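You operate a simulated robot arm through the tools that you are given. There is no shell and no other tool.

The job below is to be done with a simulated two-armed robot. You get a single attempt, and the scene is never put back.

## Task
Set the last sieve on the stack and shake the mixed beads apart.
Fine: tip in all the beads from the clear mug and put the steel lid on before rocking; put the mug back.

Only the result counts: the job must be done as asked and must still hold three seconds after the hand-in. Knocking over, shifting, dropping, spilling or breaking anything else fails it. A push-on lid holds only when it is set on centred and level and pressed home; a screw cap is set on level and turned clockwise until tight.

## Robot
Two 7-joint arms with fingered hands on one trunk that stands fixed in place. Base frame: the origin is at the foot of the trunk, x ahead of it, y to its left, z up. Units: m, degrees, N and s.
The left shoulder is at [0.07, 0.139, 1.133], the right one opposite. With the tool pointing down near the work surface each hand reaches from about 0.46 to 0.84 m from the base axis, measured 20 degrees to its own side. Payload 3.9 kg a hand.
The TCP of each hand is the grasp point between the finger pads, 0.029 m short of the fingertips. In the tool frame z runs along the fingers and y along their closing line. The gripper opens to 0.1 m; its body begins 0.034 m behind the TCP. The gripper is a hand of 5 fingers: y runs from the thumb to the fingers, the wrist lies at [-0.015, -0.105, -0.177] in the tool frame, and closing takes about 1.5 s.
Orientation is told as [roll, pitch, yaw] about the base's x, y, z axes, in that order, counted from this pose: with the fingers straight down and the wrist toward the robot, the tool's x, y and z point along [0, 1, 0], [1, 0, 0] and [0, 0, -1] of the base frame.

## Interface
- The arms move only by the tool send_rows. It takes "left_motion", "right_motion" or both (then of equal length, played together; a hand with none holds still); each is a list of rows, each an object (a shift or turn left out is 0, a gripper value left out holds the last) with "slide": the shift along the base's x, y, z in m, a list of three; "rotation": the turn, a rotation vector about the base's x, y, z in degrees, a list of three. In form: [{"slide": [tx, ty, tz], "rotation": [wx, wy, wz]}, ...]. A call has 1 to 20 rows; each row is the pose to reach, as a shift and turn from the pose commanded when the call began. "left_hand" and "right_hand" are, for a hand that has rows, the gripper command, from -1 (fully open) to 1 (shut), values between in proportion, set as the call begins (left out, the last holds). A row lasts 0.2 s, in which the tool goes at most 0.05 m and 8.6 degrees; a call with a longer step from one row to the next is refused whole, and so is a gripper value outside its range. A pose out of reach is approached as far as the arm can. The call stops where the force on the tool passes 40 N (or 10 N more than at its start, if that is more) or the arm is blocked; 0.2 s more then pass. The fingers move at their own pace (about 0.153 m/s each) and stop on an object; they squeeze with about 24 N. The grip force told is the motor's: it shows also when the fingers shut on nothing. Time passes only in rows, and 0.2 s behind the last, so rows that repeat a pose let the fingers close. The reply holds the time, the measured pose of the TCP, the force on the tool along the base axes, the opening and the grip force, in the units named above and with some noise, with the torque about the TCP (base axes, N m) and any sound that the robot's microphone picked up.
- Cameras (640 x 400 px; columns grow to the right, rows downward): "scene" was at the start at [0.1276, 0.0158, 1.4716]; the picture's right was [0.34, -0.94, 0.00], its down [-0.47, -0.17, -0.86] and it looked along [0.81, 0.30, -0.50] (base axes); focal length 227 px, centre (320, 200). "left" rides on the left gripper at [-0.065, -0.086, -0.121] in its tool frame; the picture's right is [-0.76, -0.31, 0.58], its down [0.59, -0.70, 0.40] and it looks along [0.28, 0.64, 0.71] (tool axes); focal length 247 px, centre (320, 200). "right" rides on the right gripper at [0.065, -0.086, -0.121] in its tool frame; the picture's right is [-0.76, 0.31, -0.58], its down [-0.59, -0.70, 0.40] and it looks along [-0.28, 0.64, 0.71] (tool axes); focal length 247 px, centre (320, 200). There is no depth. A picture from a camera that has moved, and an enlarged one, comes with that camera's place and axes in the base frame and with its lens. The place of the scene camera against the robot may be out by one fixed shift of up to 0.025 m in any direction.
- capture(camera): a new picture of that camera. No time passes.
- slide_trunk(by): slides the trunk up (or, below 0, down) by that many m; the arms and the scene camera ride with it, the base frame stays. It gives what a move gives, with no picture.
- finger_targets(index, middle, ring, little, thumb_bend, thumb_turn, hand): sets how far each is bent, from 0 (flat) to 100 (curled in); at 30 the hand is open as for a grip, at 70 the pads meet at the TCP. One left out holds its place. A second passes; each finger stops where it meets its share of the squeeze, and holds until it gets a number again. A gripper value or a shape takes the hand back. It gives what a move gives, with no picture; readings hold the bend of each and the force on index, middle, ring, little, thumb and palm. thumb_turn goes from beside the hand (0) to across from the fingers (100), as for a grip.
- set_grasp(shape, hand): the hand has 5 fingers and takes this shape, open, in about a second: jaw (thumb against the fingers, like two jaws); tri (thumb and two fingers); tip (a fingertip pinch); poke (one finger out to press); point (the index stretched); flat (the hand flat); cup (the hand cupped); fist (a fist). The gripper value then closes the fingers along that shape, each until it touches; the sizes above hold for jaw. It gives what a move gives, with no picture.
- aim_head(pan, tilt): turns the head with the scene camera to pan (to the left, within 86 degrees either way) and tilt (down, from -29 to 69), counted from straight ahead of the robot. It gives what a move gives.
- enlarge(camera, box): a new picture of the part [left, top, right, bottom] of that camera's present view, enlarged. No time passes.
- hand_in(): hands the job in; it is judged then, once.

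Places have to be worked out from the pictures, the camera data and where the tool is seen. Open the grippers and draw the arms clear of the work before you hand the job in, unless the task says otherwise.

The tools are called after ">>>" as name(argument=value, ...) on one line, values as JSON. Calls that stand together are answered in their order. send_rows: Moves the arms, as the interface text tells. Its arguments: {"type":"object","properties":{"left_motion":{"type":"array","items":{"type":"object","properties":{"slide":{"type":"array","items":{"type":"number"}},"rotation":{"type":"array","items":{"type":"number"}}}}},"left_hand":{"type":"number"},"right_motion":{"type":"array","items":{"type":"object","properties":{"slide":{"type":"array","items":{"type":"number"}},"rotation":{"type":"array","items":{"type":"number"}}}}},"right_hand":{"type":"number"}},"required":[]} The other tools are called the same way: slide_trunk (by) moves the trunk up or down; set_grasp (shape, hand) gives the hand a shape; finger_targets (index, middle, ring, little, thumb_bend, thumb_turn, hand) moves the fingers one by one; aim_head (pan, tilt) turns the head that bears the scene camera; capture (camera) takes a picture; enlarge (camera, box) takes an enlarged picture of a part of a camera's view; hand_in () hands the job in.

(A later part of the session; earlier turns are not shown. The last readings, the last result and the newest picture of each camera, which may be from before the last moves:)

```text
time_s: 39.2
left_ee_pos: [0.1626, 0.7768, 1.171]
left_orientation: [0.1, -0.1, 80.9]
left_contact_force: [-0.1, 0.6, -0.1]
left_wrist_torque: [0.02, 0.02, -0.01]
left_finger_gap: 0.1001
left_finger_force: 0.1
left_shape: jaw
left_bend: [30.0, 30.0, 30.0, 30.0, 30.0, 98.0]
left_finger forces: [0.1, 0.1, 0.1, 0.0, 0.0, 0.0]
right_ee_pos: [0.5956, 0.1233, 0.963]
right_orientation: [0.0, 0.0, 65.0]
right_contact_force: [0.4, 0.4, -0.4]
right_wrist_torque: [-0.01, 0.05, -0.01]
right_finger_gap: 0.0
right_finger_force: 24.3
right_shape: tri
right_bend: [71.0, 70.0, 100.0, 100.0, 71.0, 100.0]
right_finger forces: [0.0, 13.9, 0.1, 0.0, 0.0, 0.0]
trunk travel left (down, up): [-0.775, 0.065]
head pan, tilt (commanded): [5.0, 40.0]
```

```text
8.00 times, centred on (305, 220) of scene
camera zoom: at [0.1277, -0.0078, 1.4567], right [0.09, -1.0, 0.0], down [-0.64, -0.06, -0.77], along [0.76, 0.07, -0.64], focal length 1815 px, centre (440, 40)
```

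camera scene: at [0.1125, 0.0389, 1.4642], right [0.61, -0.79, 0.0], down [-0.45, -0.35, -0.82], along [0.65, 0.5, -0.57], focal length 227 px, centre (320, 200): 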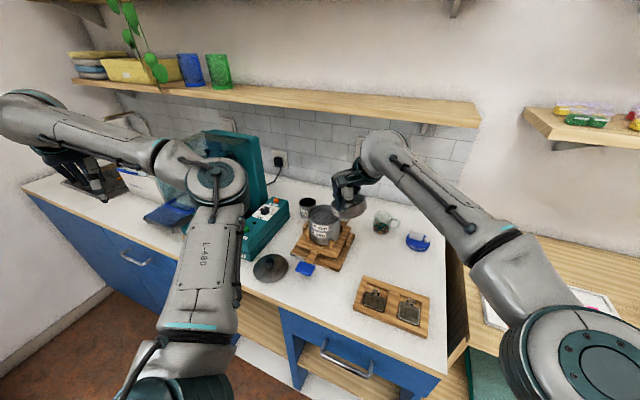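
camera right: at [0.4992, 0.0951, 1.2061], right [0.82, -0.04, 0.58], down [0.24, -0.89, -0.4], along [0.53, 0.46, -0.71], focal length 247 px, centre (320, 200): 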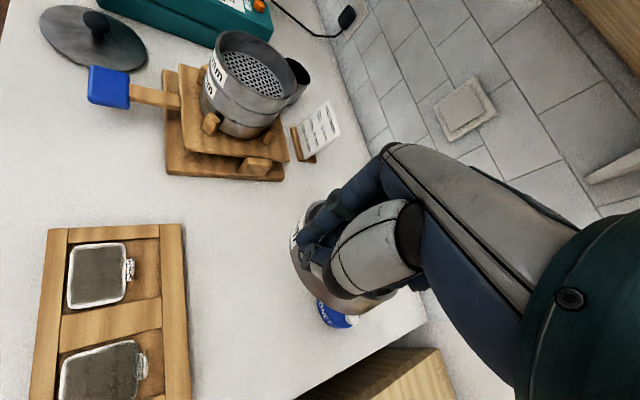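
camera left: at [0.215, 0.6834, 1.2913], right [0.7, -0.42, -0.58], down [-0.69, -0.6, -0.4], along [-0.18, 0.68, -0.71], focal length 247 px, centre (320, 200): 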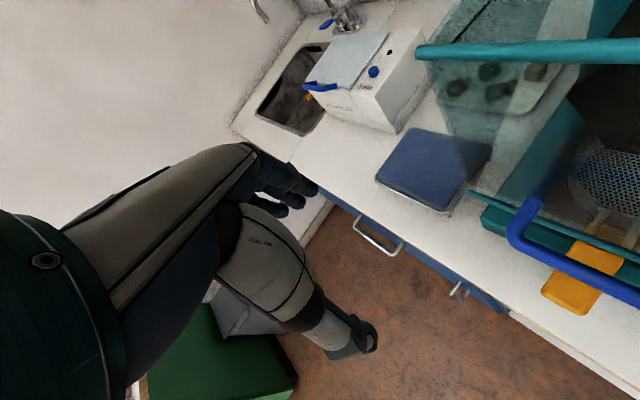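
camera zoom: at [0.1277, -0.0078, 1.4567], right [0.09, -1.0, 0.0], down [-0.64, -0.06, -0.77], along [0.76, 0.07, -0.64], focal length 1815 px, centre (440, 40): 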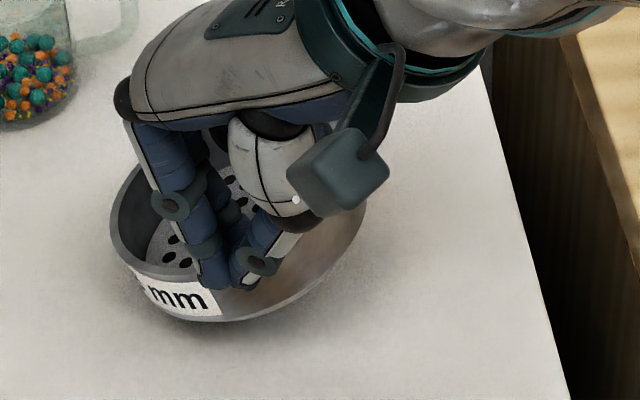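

The sieve is very near the counter and slightly tilted. I lower a bit more in small steps until contact shows.

>>> send_rows(right_motion=[{"slide": [0, 0, -0.004]}, {"slide": [0, 0, -0.008]}, {"slide": [0, 0, -0.012]}])

>>> enlarge(camera="scene", box=[270, 195, 340, 245])

```text
time_s: 40.0
left_ee_pos: [0.1617, 0.7778, 1.1713]
left_orientation: [-0.1, -0.1, 80.9]
left_contact_force: [-0.8, -0.4, 0.0]
left_wrist_torque: [0.01, -0.02, 0.04]
left_finger_gap: 0.0998
left_finger_force: 0.0
left_shape: jaw
left_bend: [30.0, 30.0, 30.0, 30.0, 30.0, 98.0]
left_finger forces: [0.1, 0.0, 0.0, 0.1, 0.0, 0.1]
right_ee_pos: [0.5941, 0.1252, 0.9503]
right_orientation: [0.0, 0.0, 65.0]
right_contact_force: [-0.4, 0.3, 0.4]
right_wrist_torque: [0.02, 0.0, 0.02]
right_finger_gap: 0.0002
right_finger_force: 24.2
right_shape: tri
right_bend: [71.0, 70.0, 100.0, 100.0, 71.0, 100.0]
right_finger forces: [0.1, 13.7, 0.0, 0.0, 0.1, 0.0]
trunk travel left (down, up): [-0.775, 0.065]
head pan, tilt (commanded): [5.0, 40.0]
```

```text
8.00 times, centred on (305, 220) of scene
camera zoom: at [0.1274, -0.008, 1.4568], right [0.09, -1.0, 0.0], down [-0.64, -0.06, -0.77], along [0.76, 0.07, -0.64], focal length 1815 px, centre (440, 40)
```

zoom: 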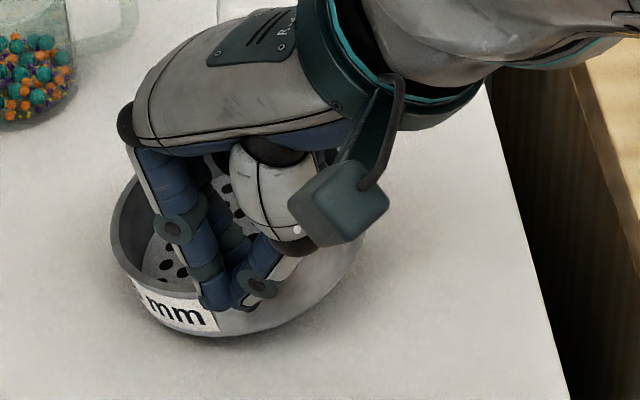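

Torque has vanished, so the sieve now rests on the counter. I open the hand in stages and watch the sieve.

>>> send_rows(right_motion=[{}, {}, {}], right_hand=0.5)

>>> enlarge(camera="scene", box=[270, 195, 340, 245])

>>> enlarge(camera="right", box=[240, 150, 440, 340])

```text
time_s: 40.8
left_ee_pos: [0.1624, 0.777, 1.171]
left_orientation: [0.0, 0.0, 80.8]
left_contact_force: [0.3, -0.5, -0.3]
left_wrist_torque: [-0.02, -0.02, -0.03]
left_finger_gap: 0.1001
left_finger_force: 0.1
left_shape: jaw
left_bend: [30.0, 30.0, 30.0, 30.0, 30.0, 98.0]
left_finger forces: [0.1, 0.1, 0.0, 0.0, 0.1, 0.0]
right_ee_pos: [0.5949, 0.1255, 0.9512]
right_orientation: [0.1, 0.0, 65.0]
right_contact_force: [0.2, -1.8, -0.1]
right_wrist_torque: [-0.02, 0.01, -0.03]
right_finger_gap: 0.0247
right_finger_force: 0.1
right_shape: tri
right_bend: [74.0, 55.0, 99.0, 99.0, 49.0, 100.0]
right_finger forces: [0.1, 0.0, 0.0, 0.0, 0.0, 0.1]
trunk travel left (down, up): [-0.775, 0.065]
head pan, tilt (commanded): [5.0, 40.0]
```

```text
8.00 times, centred on (305, 220) of scene
camera zoom: at [0.1275, -0.0079, 1.4567], right [0.09, -1.0, 0.0], down [-0.64, -0.06, -0.77], along [0.76, 0.07, -0.64], focal length 1815 px, centre (440, 40)
```

zoom: 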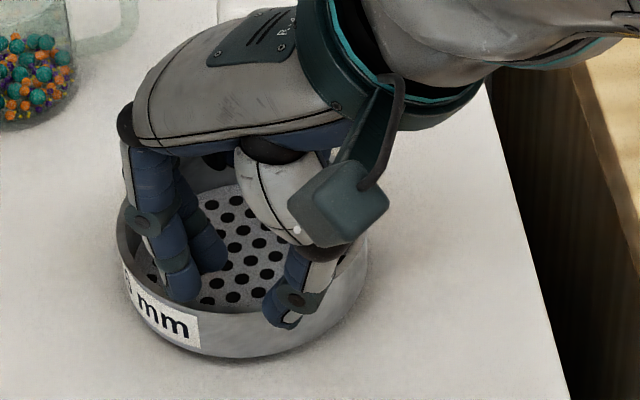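

```text
2.11 times, centred on (340, 245) of right
camera zoom: at [0.4992, 0.0757, 1.0716], right [0.82, -0.04, 0.58], down [0.24, -0.89, -0.4], along [0.53, 0.46, -0.71], focal length 520 px, centre (278, 105)
```

zoom: 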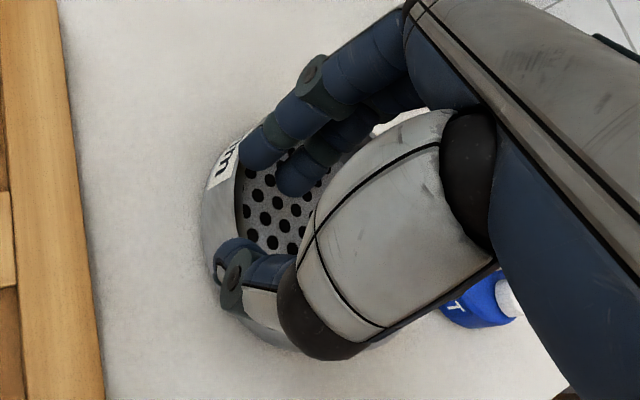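

The sieve stands flat on the counter with all the fingers inside it and no forces. I lift the hand straight out.

>>> send_rows(right_motion=[{"slide": [0, 0, 0.015]}, {"slide": [0, 0, 0.035]}, {"slide": [0, 0, 0.06]}, {"slide": [0, 0, 0.09]}, {"slide": [0, 0, 0.12]}])

>>> aim_head(pan=30, tilt=40)

>>> capture(camera="scene")

>>> enlarge(camera="scene", box=[260, 165, 340, 225])

>>> capture(camera="right")

```text
time_s: 42.0
left_ee_pos: [0.1623, 0.778, 1.1721]
left_orientation: [-0.1, 0.0, 80.9]
left_contact_force: [-0.8, -0.2, 0.1]
left_wrist_torque: [-0.02, -0.01, 0.02]
left_finger_gap: 0.1
left_finger_force: 0.0
left_shape: jaw
left_bend: [30.0, 30.0, 30.0, 30.0, 30.0, 98.0]
left_finger forces: [0.0, 0.1, 0.1, 0.0, 0.1, 0.1]
right_ee_pos: [0.5945, 0.1235, 1.071]
right_orientation: [0.0, -0.1, 65.1]
right_contact_force: [-1.2, -0.3, 0.3]
right_wrist_torque: [0.02, 0.04, 0.0]
right_finger_gap: 0.0247
right_finger_force: 0.0
right_shape: tri
right_bend: [74.0, 55.0, 99.0, 99.0, 49.0, 100.0]
right_finger forces: [0.0, 0.0, 0.1, 0.0, 0.0, 0.0]
trunk travel left (down, up): [-0.775, 0.065]
head pan, tilt (commanded): [5.0, 40.0]
```

```text
time_s: 42.9
left_ee_pos: [0.1629, 0.7764, 1.1705]
left_orientation: [0.1, -0.1, 80.9]
left_contact_force: [0.5, -0.6, -0.5]
left_wrist_torque: [0.0, 0.01, -0.02]
left_finger_gap: 0.0999
left_finger_force: 0.0
left_shape: jaw
left_bend: [30.0, 30.0, 30.0, 30.0, 30.0, 98.0]
left_finger forces: [0.1, 0.0, 0.0, 0.0, 0.0, 0.1]
right_ee_pos: [0.5955, 0.1251, 1.0714]
right_orientation: [0.1, 0.0, 65.0]
right_contact_force: [0.0, -0.4, 0.7]
right_wrist_torque: [0.0, -0.01, 0.04]
right_finger_gap: 0.0248
right_finger_force: 0.0
right_shape: tri
right_bend: [74.0, 55.0, 99.0, 99.0, 49.0, 100.0]
right_finger forces: [0.0, 0.0, 0.0, 0.0, 0.0, 0.0]
trunk travel left (down, up): [-0.775, 0.065]
head pan, tilt (commanded): [30.0, 40.0]
```

```text
taken
camera scene: at [0.1165, 0.0271, 1.4567], right [0.5, -0.87, 0.0], down [-0.56, -0.32, -0.77], along [0.66, 0.38, -0.64], focal length 227 px, centre (320, 200)
```

scene: 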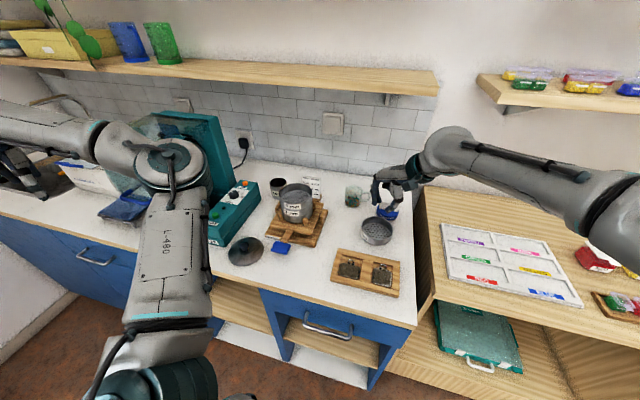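

```text
6.67 times, centred on (300, 195) of scene
camera zoom: at [0.1165, 0.0271, 1.4567], right [0.5, -0.87, 0.0], down [-0.56, -0.32, -0.77], along [0.66, 0.38, -0.64], focal length 1512 px, centre (453, 233)
```

zoom: 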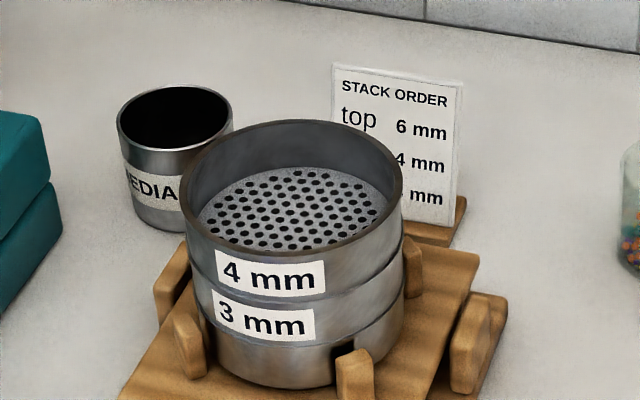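

```text
taken
camera right: at [0.4991, 0.0753, 1.1911], right [0.82, -0.04, 0.58], down [0.24, -0.89, -0.4], along [0.53, 0.46, -0.71], focal length 247 px, centre (320, 200)
```

right: 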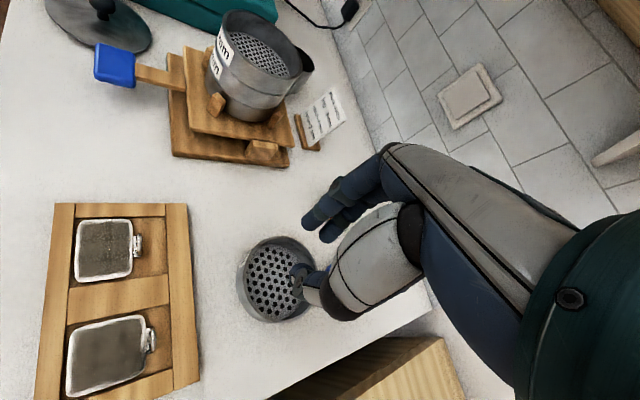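

The stack hasn't moved (only camera noise), and the sieve sits safely at its new spot. The right arm barely reaches the stack, so I'll try to bring the left arm's elbow up: with that arm nearly straight out to the left, I roll its hand about the arm's axis so the elbow swings upward.

>>> send_rows(left_motion=[{"slide": [0.008, 0, 0.008], "rotation": [-1.3, -7.4, -3]}, {"slide": [0.016, 0, 0.016], "rotation": [-2.6, -14.7, -5.9]}, {"slide": [0.024, 0, 0.024], "rotation": [-3.9, -22, -8.9]}, {"slide": [0.032, 0, 0.032], "rotation": [-5.2, -29.4, -11.8]}, {"slide": [0.04, 0, 0.04], "rotation": [-6.5, -36.8, -14.8]}, {"slide": [0.048, 0, 0.048], "rotation": [-7.8, -44.1, -17.7]}, {"slide": [0.056, 0, 0.056], "rotation": [-9.1, -51.5, -20.7]}, {"slide": [0.064, 0, 0.064], "rotation": [-10.4, -58.8, -23.6]}, {"slide": [0.072, 0, 0.072], "rotation": [-11.7, -66.2, -26.6]}, {"slide": [0.08, 0, 0.08], "rotation": [-13, -73.5, -29.5]}, {"slide": [0.08, 0, 0.08], "rotation": [-13, -73.5, -29.5]}])

>>> aim_head(pan=55, tilt=20)

>>> capture(camera="scene")

>>> capture(camera="left")

```text
time_s: 45.3
left_ee_pos: [0.2425, 0.7745, 1.252]
left_orientation: [-73.1, -15.7, 58.1]
left_contact_force: [-0.4, -0.7, -0.2]
left_wrist_torque: [-0.01, 0.01, 0.01]
left_finger_gap: 0.1002
left_finger_force: 0.1
left_shape: jaw
left_bend: [30.0, 30.0, 30.0, 30.0, 30.0, 98.0]
left_finger forces: [0.1, 0.0, 0.1, 0.0, 0.0, 0.1]
right_ee_pos: [0.5938, 0.1232, 1.0705]
right_orientation: [0.1, 0.0, 65.0]
right_contact_force: [-0.6, -0.6, -0.8]
right_wrist_torque: [-0.02, 0.02, 0.01]
right_finger_gap: 0.0249
right_finger_force: 0.1
right_shape: tri
right_bend: [74.0, 55.0, 99.0, 99.0, 49.0, 100.0]
right_finger forces: [0.0, 0.1, 0.0, 0.1, 0.1, 0.0]
trunk travel left (down, up): [-0.775, 0.065]
head pan, tilt (commanded): [30.0, 40.0]
```

```text
time_s: 46.2
left_ee_pos: [0.2421, 0.7743, 1.2513]
left_orientation: [-73.0, -15.5, 58.1]
left_contact_force: [-0.8, 0.3, -0.1]
left_wrist_torque: [0.0, 0.03, 0.03]
left_finger_gap: 0.1
left_finger_force: 0.0
left_shape: jaw
left_bend: [30.0, 30.0, 30.0, 30.0, 30.0, 98.0]
left_finger forces: [0.0, 0.1, 0.1, 0.0, 0.1, 0.0]
right_ee_pos: [0.5952, 0.1235, 1.071]
right_orientation: [0.0, 0.0, 65.0]
right_contact_force: [0.1, 0.0, -0.3]
right_wrist_torque: [-0.01, 0.01, -0.01]
right_finger_gap: 0.0248
right_finger_force: 0.2
right_shape: tri
right_bend: [74.0, 55.0, 99.0, 99.0, 49.0, 100.0]
right_finger forces: [0.1, 0.0, 0.0, 0.0, 0.1, 0.0]
trunk travel left (down, up): [-0.775, 0.065]
head pan, tilt (commanded): [55.0, 20.0]
```

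```text
taken
camera scene: at [0.0963, 0.0609, 1.4881], right [0.82, -0.57, 0.0], down [-0.2, -0.28, -0.94], along [0.54, 0.77, -0.34], focal length 227 px, centre (320, 200)
```

scene: 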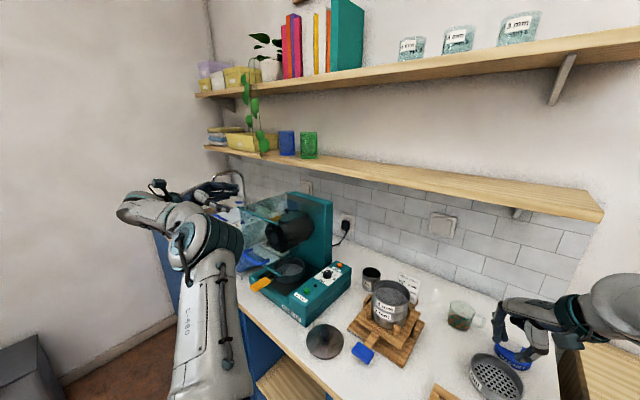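

```text
taken
camera left: at [0.1041, 0.7353, 1.3219], right [0.42, -0.79, 0.45], down [-0.08, -0.53, -0.84], along [0.9, 0.32, -0.29], focal length 247 px, centre (320, 200)
```

left: 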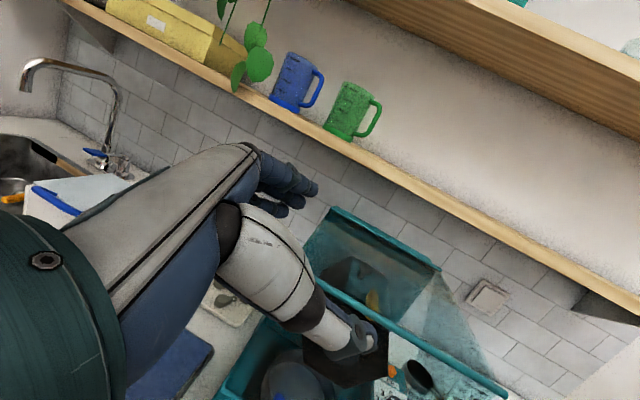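

The elbow is now on top of the arm. I bring the left hand around to the front, turning the fingers down to yaw 30° as it comes, ending above and in front of the stack at about (0.45, 0.42, 1.17).

>>> send_rows(left_motion=[{"slide": [0.016, -0.027, -0.005], "rotation": [2, 3, -0.7]}, {"slide": [0.032, -0.054, -0.01], "rotation": [4.5, 6, -1.5]}, {"slide": [0.048, -0.082, -0.015], "rotation": [8, 11, -2.7]}, {"slide": [0.064, -0.109, -0.02], "rotation": [11.5, 16, -3.8]}, {"slide": [0.08, -0.136, -0.025], "rotation": [15, 21, -5]}, {"slide": [0.096, -0.163, -0.03], "rotation": [18.5, 26, -6.2]}, {"slide": [0.112, -0.191, -0.035], "rotation": [22, 31, -7.4]}, {"slide": [0.128, -0.218, -0.04], "rotation": [26, 36.3, -8.7]}, {"slide": [0.144, -0.245, -0.05], "rotation": [30, 42, -10]}, {"slide": [0.16, -0.272, -0.06], "rotation": [34, 47.6, -11.4]}, {"slide": [0.176, -0.3, -0.07], "rotation": [38, 53.2, -12.7]}, {"slide": [0.192, -0.327, -0.08], "rotation": [41, 57.3, -13.7]}, {"slide": [0.208, -0.354, -0.08], "rotation": [43.1, 60.1, -14.4]}, {"slide": [0.208, -0.354, -0.08], "rotation": [43.1, 60.1, -14.4]}])

>>> capture(camera="scene")

>>> capture(camera="left")

```text
time_s: 49.2
left_ee_pos: [0.4512, 0.4211, 1.1703]
left_orientation: [0.1, 0.0, 29.7]
left_contact_force: [0.7, 0.7, 0.4]
left_wrist_torque: [-0.03, 0.0, -0.02]
left_finger_gap: 0.1
left_finger_force: 0.1
left_shape: jaw
left_bend: [30.0, 30.0, 30.0, 30.0, 30.0, 98.0]
left_finger forces: [0.0, 0.1, 0.0, 0.0, 0.0, 0.0]
right_ee_pos: [0.5966, 0.126, 1.0706]
right_orientation: [0.0, 0.0, 65.0]
right_contact_force: [-0.5, 0.5, -0.5]
right_wrist_torque: [0.0, -0.02, -0.02]
right_finger_gap: 0.0246
right_finger_force: 0.0
right_shape: tri
right_bend: [74.0, 55.0, 99.0, 99.0, 49.0, 100.0]
right_finger forces: [0.0, 0.0, 0.0, 0.1, 0.1, 0.0]
trunk travel left (down, up): [-0.775, 0.065]
head pan, tilt (commanded): [55.0, 20.0]
```

```text
taken
camera scene: at [0.0968, 0.0618, 1.488], right [0.82, -0.57, 0.0], down [-0.2, -0.28, -0.94], along [0.54, 0.77, -0.34], focal length 227 px, centre (320, 200)
```

scene: 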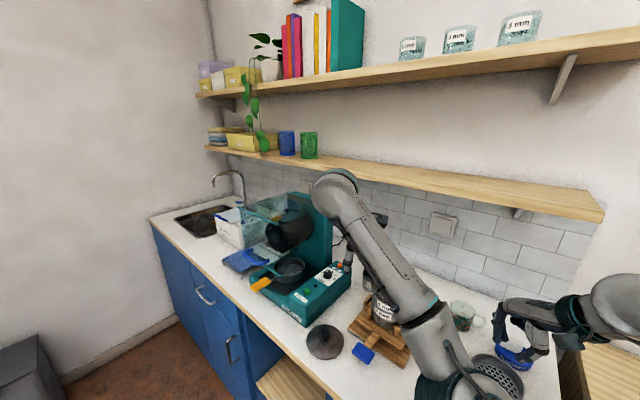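

```text
taken
camera left: at [0.4109, 0.3238, 1.2912], right [0.11, -0.81, -0.58], down [-0.9, 0.16, -0.4], along [0.42, 0.56, -0.71], focal length 247 px, centre (320, 200)
```

left: 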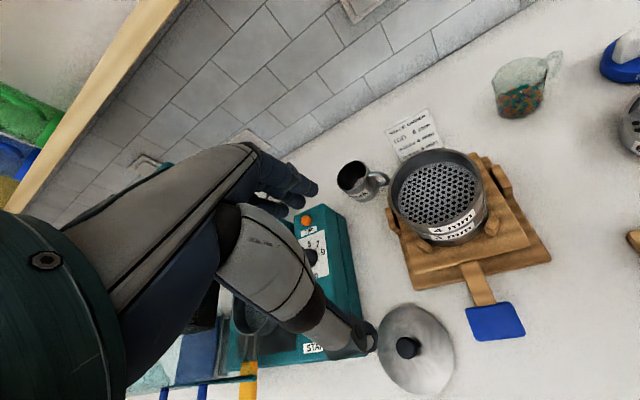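

The elbow went back inside because it follows the hand's yaw. The right arm works well at yaw +65°, so the mirrored natural yaw for the left is about −60°; I rotate the left hand in place to −60° so its elbow swings outward.

>>> send_rows(left_motion=[{"slide": [0, 0.005, 0], "rotation": [0, 0, -7.5]}, {"slide": [0, 0.01, 0], "rotation": [0, 0, -15]}, {"slide": [0, 0.01, 0], "rotation": [0, 0, -22.5]}, {"slide": [0, 0.01, 0], "rotation": [0, 0, -30]}, {"slide": [0, 0.01, 0], "rotation": [0, 0, -37.5]}, {"slide": [0, 0.01, 0], "rotation": [0, 0, -45]}, {"slide": [0, 0.01, 0], "rotation": [0, 0, -52.5]}, {"slide": [0, 0.01, 0], "rotation": [0, 0, -60]}, {"slide": [0, 0.01, 0], "rotation": [0, 0, -67.5]}, {"slide": [0, 0.01, 0], "rotation": [0, 0, -75]}, {"slide": [0, 0.01, 0], "rotation": [0, 0, -82.5]}, {"slide": [0, 0.01, 0], "rotation": [0, 0, -90]}, {"slide": [0, 0.01, 0], "rotation": [0, 0, -90]}])

>>> aim_head(pan=45, tilt=30)

>>> capture(camera="scene")

>>> capture(camera="left")

```text
time_s: 52.0
left_ee_pos: [0.4555, 0.4271, 1.1725]
left_orientation: [0.4, 0.0, -60.4]
left_contact_force: [0.5, 0.0, 0.2]
left_wrist_torque: [0.0, -0.01, 0.0]
left_finger_gap: 0.1002
left_finger_force: 0.1
left_shape: jaw
left_bend: [30.0, 30.0, 30.0, 30.0, 30.0, 98.0]
left_finger forces: [0.1, 0.1, 0.1, 0.1, 0.0, 0.1]
left hand out of reach, approached as far as the arm can: row 12, 13
right_ee_pos: [0.595, 0.1241, 1.0716]
right_orientation: [0.1, 0.0, 65.0]
right_contact_force: [0.5, 0.1, -0.9]
right_wrist_torque: [-0.02, 0.02, 0.01]
right_finger_gap: 0.0246
right_finger_force: 0.1
right_shape: tri
right_bend: [74.0, 55.0, 99.0, 99.0, 49.0, 100.0]
right_finger forces: [0.0, 0.1, 0.1, 0.0, 0.1, 0.0]
trunk travel left (down, up): [-0.775, 0.065]
head pan, tilt (commanded): [55.0, 20.0]
```

```text
time_s: 52.7
left_ee_pos: [0.4551, 0.4288, 1.1731]
left_orientation: [0.5, 0.0, -60.4]
left_contact_force: [-0.7, -0.8, 0.3]
left_wrist_torque: [0.0, 0.01, 0.0]
left_finger_gap: 0.0999
left_finger_force: 0.1
left_shape: jaw
left_bend: [30.0, 30.0, 30.0, 30.0, 30.0, 98.0]
left_finger forces: [0.0, 0.0, 0.0, 0.0, 0.1, 0.0]
right_ee_pos: [0.595, 0.1245, 1.0712]
right_orientation: [0.1, 0.0, 65.0]
right_contact_force: [0.0, 0.2, 0.1]
right_wrist_torque: [0.02, 0.01, 0.02]
right_finger_gap: 0.0247
right_finger_force: 0.0
right_shape: tri
right_bend: [74.0, 55.0, 99.0, 99.0, 49.0, 100.0]
right_finger forces: [0.0, 0.1, 0.0, 0.0, 0.0, 0.0]
trunk travel left (down, up): [-0.775, 0.065]
head pan, tilt (commanded): [45.0, 30.0]
```

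```text
taken
camera scene: at [0.1064, 0.0488, 1.4721], right [0.71, -0.71, 0.0], down [-0.35, -0.35, -0.87], along [0.61, 0.61, -0.5], focal length 227 px, centre (320, 200)
```

scene: 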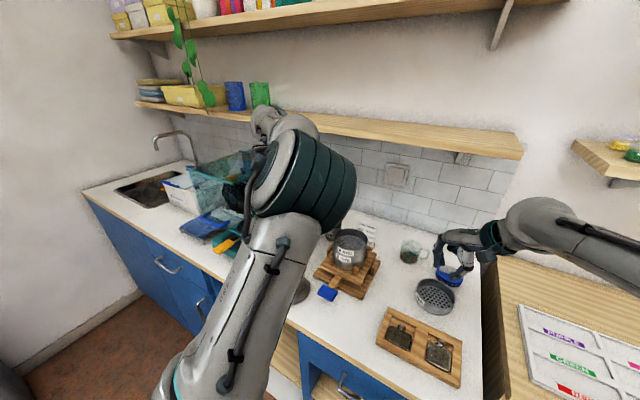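

```text
taken
camera left: at [0.3562, 0.4724, 1.2926], right [-0.81, -0.11, -0.58], down [0.17, 0.9, -0.4], along [0.57, -0.41, -0.71], focal length 247 px, centre (320, 200)
```

left: 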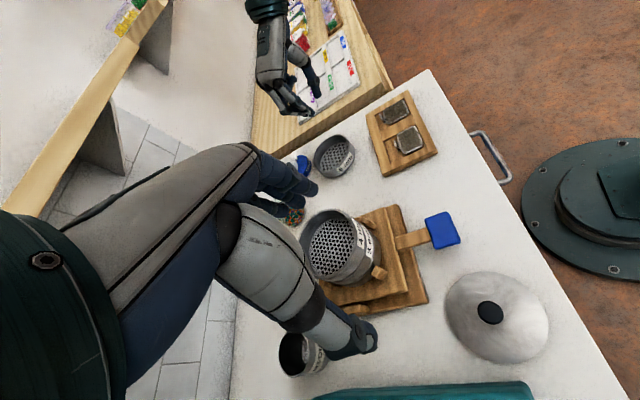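

Now the left elbow is up high. I retreat the right arm to its own side and move the left hand over the stack at yaw about −50° to test this posture.

>>> send_rows(right_motion=[{"slide": [-0.01, -0.03, 0.03]}, {"slide": [-0.02, -0.06, 0.06]}, {"slide": [-0.035, -0.095, 0.08]}, {"slide": [-0.05, -0.13, 0.1]}, {"slide": [-0.07, -0.17, 0.11]}, {"slide": [-0.09, -0.21, 0.12]}, {"slide": [-0.11, -0.25, 0.12]}, {"slide": [-0.13, -0.29, 0.12]}, {"slide": [-0.15, -0.33, 0.12]}, {"slide": [-0.16, -0.36, 0.12]}], left_motion=[{"rotation": [0, 0, 1]}, {"rotation": [0, 0, 3]}, {"slide": [0.01, -0.005, 0], "rotation": [0, 0, 5]}, {"slide": [0.02, -0.01, 0], "rotation": [0, 0, 7]}, {"slide": [0.03, -0.018, 0], "rotation": [0, 0, 9]}, {"slide": [0.04, -0.026, 0], "rotation": [0, 0, 10]}, {"slide": [0.055, -0.034, 0], "rotation": [0, 0, 10]}, {"slide": [0.07, -0.042, 0], "rotation": [0, 0, 10]}, {"slide": [0.085, -0.05, 0], "rotation": [0, 0, 10]}, {"slide": [0.093, -0.055, 0], "rotation": [0, 0, 10]}])

>>> capture(camera="scene")

>>> capture(camera="left")

```text
time_s: 54.9
left_ee_pos: [0.5481, 0.3732, 1.173]
left_orientation: [0.3, -0.1, -50.4]
left_contact_force: [0.2, 0.4, 0.2]
left_wrist_torque: [-0.05, 0.0, 0.0]
left_finger_gap: 0.0998
left_finger_force: 0.2
left_shape: jaw
left_bend: [30.0, 30.0, 30.0, 30.0, 30.0, 98.0]
left_finger forces: [0.0, 0.0, 0.0, 0.0, 0.0, 0.1]
right_ee_pos: [0.4352, -0.2377, 1.192]
right_orientation: [0.0, 0.0, 65.1]
right_contact_force: [-0.5, 0.4, -0.1]
right_wrist_torque: [0.01, 0.01, 0.03]
right_finger_gap: 0.0247
right_finger_force: 0.1
right_shape: tri
right_bend: [74.0, 55.0, 99.0, 99.0, 49.0, 100.0]
right_finger forces: [0.0, 0.1, 0.0, 0.0, 0.0, 0.0]
trunk travel left (down, up): [-0.775, 0.065]
head pan, tilt (commanded): [45.0, 30.0]
```

```text
taken
camera scene: at [0.1065, 0.0481, 1.4721], right [0.71, -0.71, 0.0], down [-0.35, -0.35, -0.87], along [0.61, 0.61, -0.5], focal length 227 px, centre (320, 200)
```

scene: 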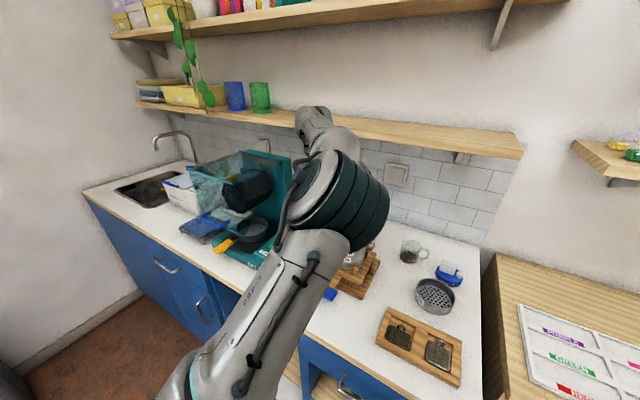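

```text
taken
camera left: at [0.4445, 0.399, 1.293], right [-0.78, -0.25, -0.58], down [0.01, 0.92, -0.4], along [0.63, -0.31, -0.71], focal length 247 px, centre (320, 200)
```

left: 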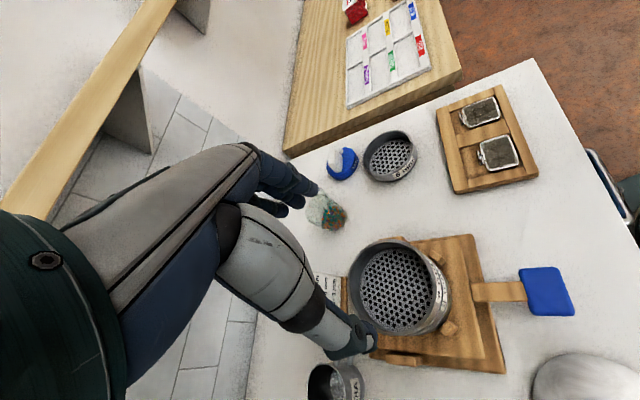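

This posture works: the left hand stands exactly over the stack without strain. I zoom in from the left camera on the sieve and the stack rim to refine both positions.

>>> enlarge(camera="left", box=[350, 120, 430, 190])

>>> enlarge(camera="left", box=[335, 225, 465, 345])

>>> enlarge(camera="left", box=[290, 170, 370, 240])

```text
5.71 times, centred on (390, 155) of left
camera zoom: at [0.4445, 0.399, 1.293], right [-0.78, -0.25, -0.58], down [0.01, 0.92, -0.4], along [0.63, -0.31, -0.71], focal length 1411 px, centre (-80, 457)
```

zoom: 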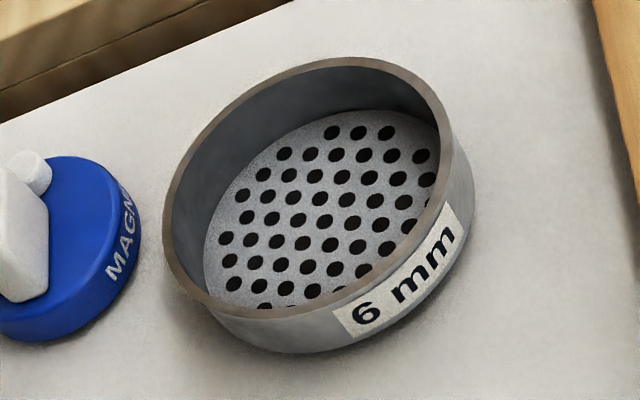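

```text
3.33 times, centred on (400, 285) of left
camera zoom: at [0.4445, 0.399, 1.293], right [-0.78, -0.25, -0.58], down [0.01, 0.92, -0.4], along [0.63, -0.31, -0.71], focal length 823 px, centre (53, -83)
```

zoom: 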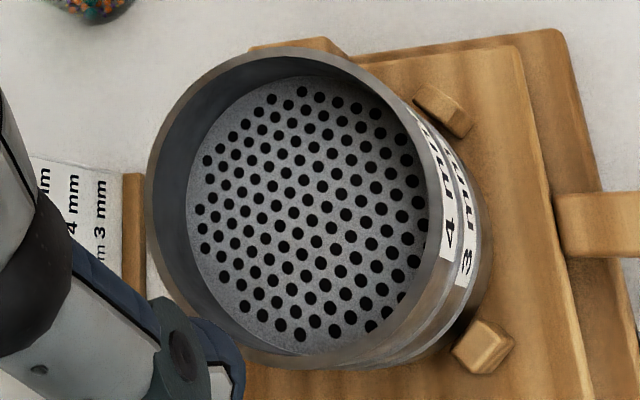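

```text
5.71 times, centred on (330, 205) of left
camera zoom: at [0.4445, 0.399, 1.293], right [-0.78, -0.25, -0.58], down [0.01, 0.92, -0.4], along [0.63, -0.31, -0.71], focal length 1411 px, centre (263, 171)
```

zoom: 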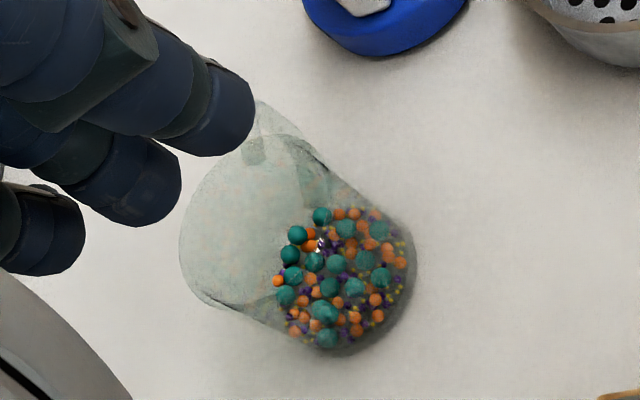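

Refined by fitting the rim circles: stack axis ≈ (0.556, 0.379), rim z ≈ 1.022; the sieve now at about (0.638, 0.137). I test how far the left hand opens with flatter fingers, to grip the 0.10 m sieve across its outside.

>>> finger_targets(hand="left", index=12, middle=12, ring=12, little=12, thumb_bend=12, thumb_turn=100)

>>> capture(camera="left")

>>> aim_head(pan=20, tilt=30)

>>> capture(camera="scene")

>>> capture(camera="right")

```text
time_s: 55.9
left_ee_pos: [0.5488, 0.3747, 1.1735]
left_orientation: [0.0, 0.0, -50.2]
left_contact_force: [0.5, -0.3, 0.9]
left_wrist_torque: [0.0, 0.05, 0.0]
left_finger_gap: 0.1292
left_finger_force: 0.1
left_shape: fingers
left_bend: [12.0, 12.0, 12.0, 12.0, 12.0, 96.0]
left_finger forces: [0.0, 0.0, 0.0, 0.0, 0.0, 0.0]
right_ee_pos: [0.4342, -0.2374, 1.1918]
right_orientation: [0.1, 0.1, 65.0]
right_contact_force: [0.3, -0.9, 0.3]
right_wrist_torque: [0.0, -0.02, -0.01]
right_finger_gap: 0.0248
right_finger_force: 0.1
right_shape: tri
right_bend: [74.0, 55.0, 99.0, 99.0, 49.0, 100.0]
right_finger forces: [0.0, 0.0, 0.1, 0.0, 0.1, 0.0]
trunk travel left (down, up): [-0.775, 0.065]
head pan, tilt (commanded): [45.0, 30.0]
```

```text
taken
camera left: at [0.4445, 0.3994, 1.2928], right [-0.78, -0.25, -0.58], down [0.01, 0.92, -0.4], along [0.63, -0.31, -0.71], focal length 247 px, centre (320, 200)
```

left: 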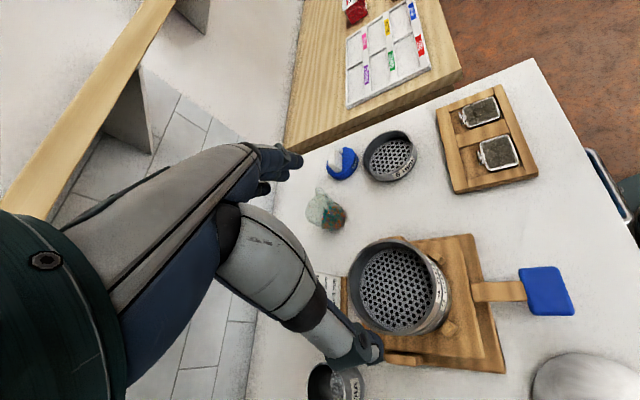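

```text
time_s: 56.8
left_ee_pos: [0.5493, 0.3742, 1.1725]
left_orientation: [0.1, 0.0, -50.3]
left_contact_force: [-0.4, -0.3, 0.7]
left_wrist_torque: [-0.04, -0.03, -0.03]
left_finger_gap: 0.1294
left_finger_force: 0.0
left_shape: fingers
left_bend: [12.0, 12.0, 12.0, 12.0, 12.0, 96.0]
left_finger forces: [0.0, 0.0, 0.1, 0.0, 0.1, 0.1]
right_ee_pos: [0.4351, -0.2365, 1.1919]
right_orientation: [0.0, 0.0, 65.1]
right_contact_force: [0.4, -0.2, 0.2]
right_wrist_torque: [-0.02, -0.01, -0.01]
right_finger_gap: 0.0249
right_finger_force: 0.0
right_shape: tri
right_bend: [74.0, 55.0, 99.0, 99.0, 49.0, 100.0]
right_finger forces: [0.1, 0.1, 0.1, 0.0, 0.1, 0.1]
trunk travel left (down, up): [-0.775, 0.065]
head pan, tilt (commanded): [20.0, 30.0]
```

```text
taken
camera scene: at [0.1277, 0.0158, 1.4721], right [0.34, -0.94, 0.0], down [-0.47, -0.17, -0.87], along [0.81, 0.3, -0.5], focal length 227 px, centre (320, 200)
```

scene: 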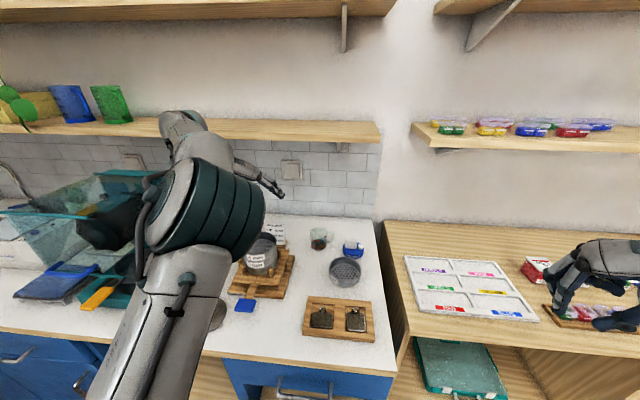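

```text
taken
camera right: at [0.3393, -0.2853, 1.3123], right [0.82, -0.04, 0.58], down [0.24, -0.89, -0.4], along [0.53, 0.46, -0.71], focal length 247 px, centre (320, 200)
```

right: 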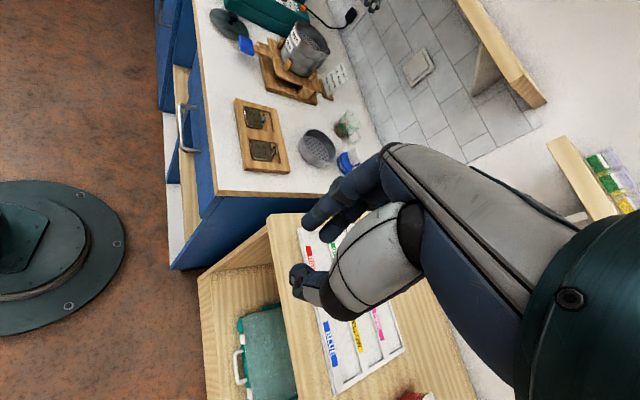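

The flatter fingers give a 0.129 m opening, enough for the sieve. I move the left hand over the sieve at yaw −75° (keeping the fingers clear of the magnet), staying high.

>>> send_rows(left_motion=[{"slide": [0.011, -0.03, -0.005], "rotation": [0, 0, -3]}, {"slide": [0.022, -0.06, -0.01], "rotation": [0, 0, -6]}, {"slide": [0.033, -0.09, -0.015], "rotation": [0, 0, -9]}, {"slide": [0.045, -0.12, -0.025], "rotation": [0, 0, -12]}, {"slide": [0.056, -0.15, -0.035], "rotation": [0, 0, -15]}, {"slide": [0.067, -0.18, -0.045], "rotation": [0, 0, -18]}, {"slide": [0.078, -0.21, -0.055], "rotation": [0, 0, -21]}, {"slide": [0.089, -0.237, -0.065], "rotation": [0, 0, -25]}, {"slide": [0.089, -0.237, -0.065], "rotation": [0, 0, -25]}])

>>> capture(camera="left")

>>> capture(camera="scene")

```text
time_s: 58.8
left_ee_pos: [0.6364, 0.1363, 1.1082]
left_orientation: [0.2, -0.1, -75.4]
left_contact_force: [-0.3, -0.5, 0.0]
left_wrist_torque: [0.03, -0.02, -0.01]
left_finger_gap: 0.1293
left_finger_force: 0.1
left_shape: fingers
left_bend: [12.0, 12.0, 12.0, 12.0, 12.0, 96.0]
left_finger forces: [0.0, 0.0, 0.0, 0.0, 0.0, 0.1]
right_ee_pos: [0.4346, -0.2374, 1.1927]
right_orientation: [0.0, 0.0, 65.0]
right_contact_force: [0.0, -0.2, -0.6]
right_wrist_torque: [0.01, -0.05, 0.0]
right_finger_gap: 0.0247
right_finger_force: 0.0
right_shape: tri
right_bend: [74.0, 55.0, 99.0, 99.0, 49.0, 100.0]
right_finger forces: [0.0, 0.0, 0.0, 0.0, 0.0, 0.0]
trunk travel left (down, up): [-0.775, 0.065]
head pan, tilt (commanded): [20.0, 30.0]
```

```text
taken
camera left: at [0.5526, 0.2041, 1.2281], right [-0.81, 0.11, -0.58], down [0.39, 0.83, -0.4], along [0.44, -0.55, -0.71], focal length 247 px, centre (320, 200)
```

left: 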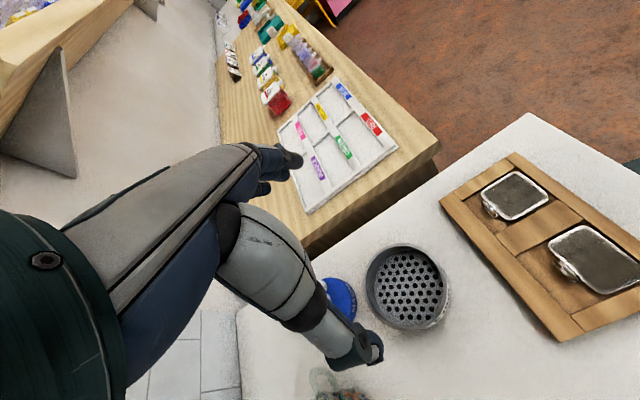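

```text
taken
camera scene: at [0.1272, 0.016, 1.4721], right [0.34, -0.94, 0.0], down [-0.47, -0.17, -0.87], along [0.81, 0.3, -0.5], focal length 227 px, centre (320, 200)
```

scene: 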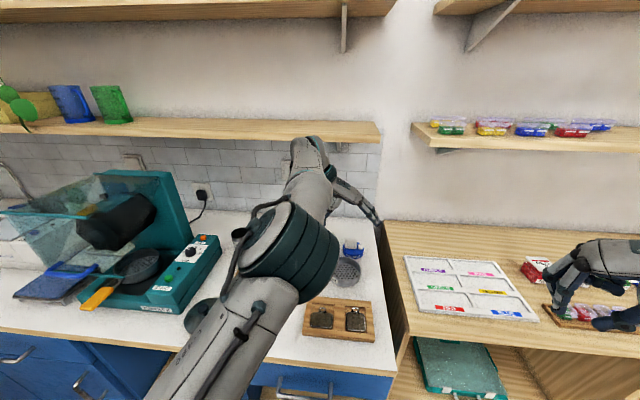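

Reached cleanly. I zoom in on the sieve from here to centre the hand on it.

>>> enlarge(camera="left", box=[340, 225, 470, 345])

>>> enlarge(camera="right", box=[280, 110, 370, 180])

```text
3.33 times, centred on (405, 285) of left
camera zoom: at [0.5526, 0.2041, 1.2281], right [-0.81, 0.11, -0.58], down [0.39, 0.83, -0.4], along [0.44, -0.55, -0.71], focal length 823 px, centre (37, -83)
```

zoom: 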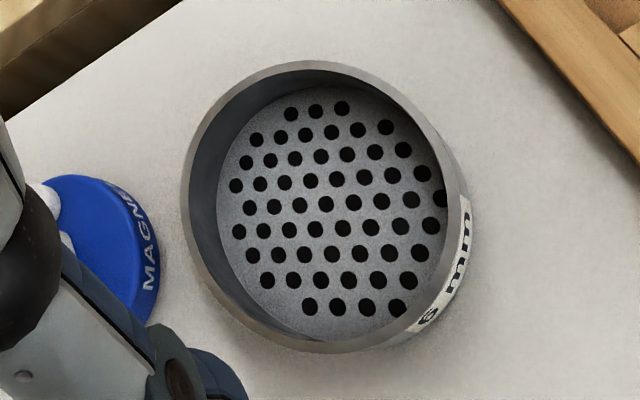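

```text
5.71 times, centred on (325, 145) of right
camera zoom: at [0.3388, -0.285, 1.3125], right [0.82, -0.04, 0.58], down [0.24, -0.89, -0.4], along [0.53, 0.46, -0.71], focal length 1411 px, centre (291, 514)
```

zoom: 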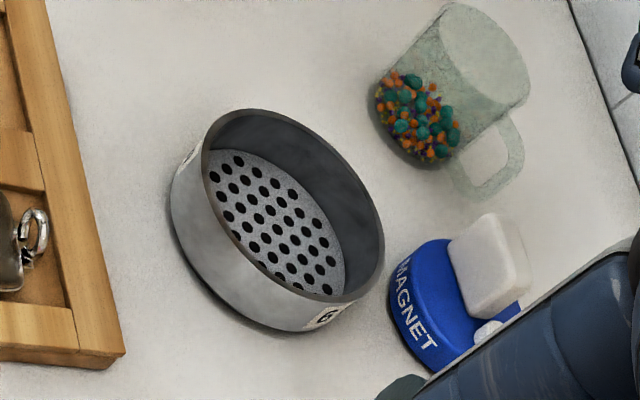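

The sieve's centre fits at about (0.642, 0.134). I shift 5 mm and descend in two stages with open fingers straddling it, checking on the way.

>>> send_rows(left_motion=[{"slide": [0.003, -0.001, -0.03]}, {"slide": [0.005, -0.002, -0.06]}, {"slide": [0.005, -0.002, -0.09]}, {"slide": [0.005, -0.002, -0.115]}, {"slide": [0.005, -0.002, -0.135]}])

>>> capture(camera="left")

>>> enlarge(camera="right", box=[260, 80, 400, 200])

>>> enlarge(camera="scene", box=[290, 180, 400, 290])

```text
time_s: 60.0
left_ee_pos: [0.6421, 0.136, 0.9719]
left_orientation: [0.1, 0.1, -75.4]
left_contact_force: [0.0, -0.3, 0.4]
left_wrist_torque: [-0.01, -0.01, 0.02]
left_finger_gap: 0.1293
left_finger_force: 0.0
left_shape: fingers
left_bend: [12.0, 12.0, 12.0, 12.0, 12.0, 96.0]
left_finger forces: [0.0, 0.0, 0.1, 0.0, 0.0, 0.0]
right_ee_pos: [0.4355, -0.2362, 1.192]
right_orientation: [0.0, 0.0, 65.0]
right_contact_force: [-0.8, -1.0, 0.5]
right_wrist_torque: [0.01, 0.02, 0.0]
right_finger_gap: 0.0249
right_finger_force: 0.1
right_shape: tri
right_bend: [74.0, 55.0, 99.0, 99.0, 49.0, 100.0]
right_finger forces: [0.0, 0.0, 0.0, 0.0, 0.0, 0.1]
trunk travel left (down, up): [-0.775, 0.065]
head pan, tilt (commanded): [20.0, 30.0]
```

```text
taken
camera left: at [0.559, 0.2029, 1.092], right [-0.81, 0.11, -0.58], down [0.39, 0.83, -0.4], along [0.44, -0.55, -0.71], focal length 247 px, centre (320, 200)
```

left: 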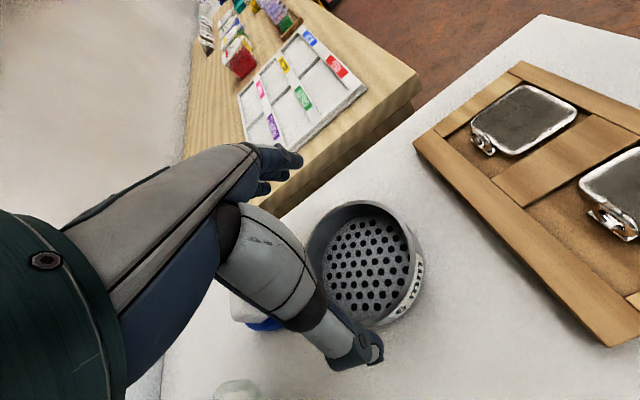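

```text
3.33 times, centred on (330, 140) of right
camera zoom: at [0.3396, -0.2853, 1.3122], right [0.82, -0.04, 0.58], down [0.24, -0.89, -0.4], along [0.53, 0.46, -0.71], focal length 823 px, centre (287, 400)
```

zoom: 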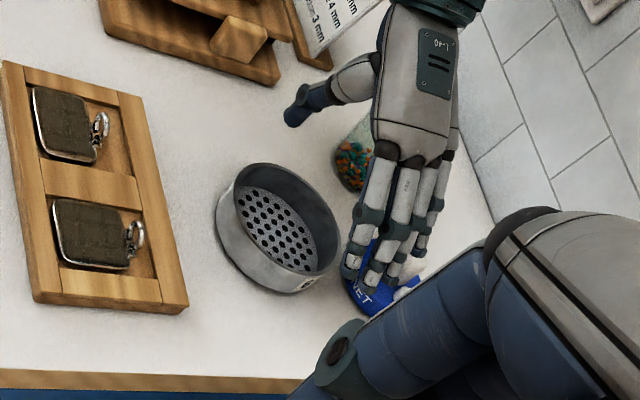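

```text
3.64 times, centred on (345, 235) of scene
camera zoom: at [0.1281, 0.0158, 1.4721], right [0.34, -0.94, 0.0], down [-0.47, -0.17, -0.87], along [0.81, 0.3, -0.5], focal length 825 px, centre (229, 73)
```

zoom: 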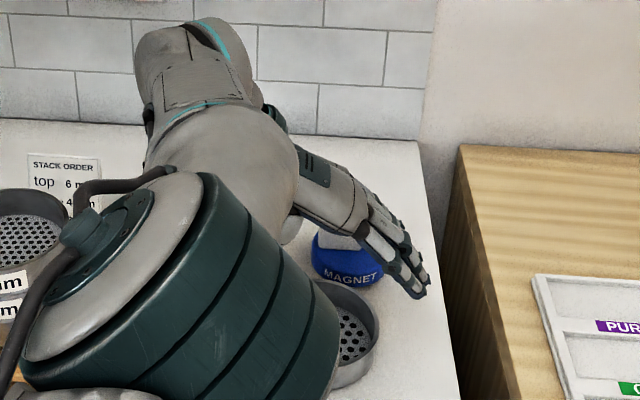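

Fingers and thumb straddle the sieve with room on both sides and the magnet is clear. I descend the remaining 4 cm in small steps.

>>> send_rows(left_motion=[{"slide": [0, -0.001, -0.012]}, {"slide": [0, -0.001, -0.024]}, {"slide": [0, -0.001, -0.034]}, {"slide": [0, -0.001, -0.04]}])

>>> capture(camera="left")

>>> enlarge(camera="right", box=[260, 80, 400, 200])

```text
time_s: 61.0
left_ee_pos: [0.6419, 0.1355, 0.9321]
left_orientation: [0.2, 0.0, -75.3]
left_contact_force: [0.4, -0.1, 0.4]
left_wrist_torque: [-0.02, 0.02, -0.06]
left_finger_gap: 0.1294
left_finger_force: 0.1
left_shape: fingers
left_bend: [12.0, 12.0, 12.0, 12.0, 12.0, 96.0]
left_finger forces: [0.0, 0.0, 0.1, 0.0, 0.0, 0.1]
right_ee_pos: [0.4367, -0.2362, 1.1915]
right_orientation: [0.0, 0.0, 65.0]
right_contact_force: [0.2, 0.3, -0.3]
right_wrist_torque: [0.02, 0.0, 0.0]
right_finger_gap: 0.0246
right_finger_force: 0.0
right_shape: tri
right_bend: [74.0, 55.0, 99.0, 99.0, 49.0, 100.0]
right_finger forces: [0.0, 0.1, 0.0, 0.1, 0.0, 0.1]
trunk travel left (down, up): [-0.775, 0.065]
head pan, tilt (commanded): [20.0, 30.0]
```

```text
taken
camera left: at [0.5587, 0.2023, 1.0524], right [-0.81, 0.11, -0.58], down [0.39, 0.83, -0.4], along [0.44, -0.55, -0.71], focal length 247 px, centre (320, 200)
```

left: 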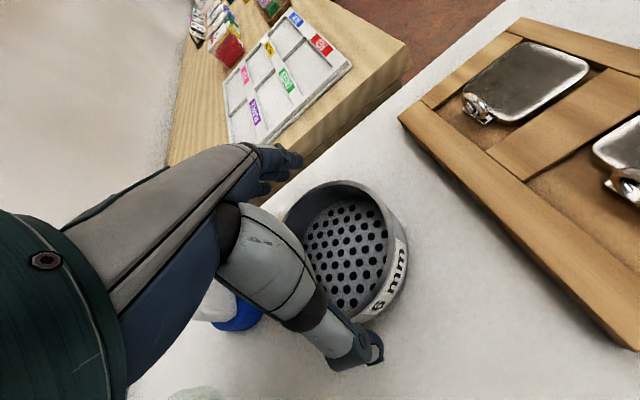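

```text
3.33 times, centred on (330, 140) of right
camera zoom: at [0.3395, -0.2853, 1.3122], right [0.82, -0.04, 0.58], down [0.24, -0.89, -0.4], along [0.53, 0.46, -0.71], focal length 823 px, centre (287, 400)
```

zoom: 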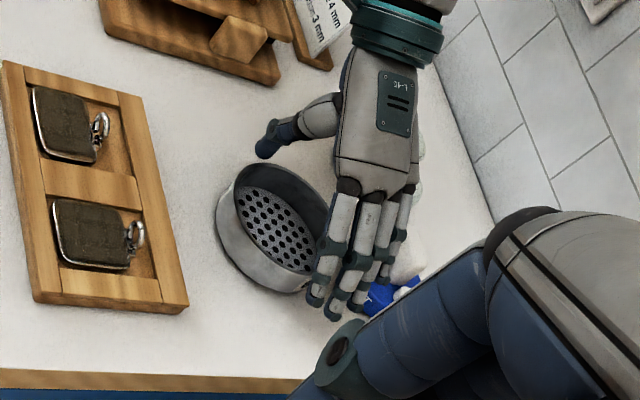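

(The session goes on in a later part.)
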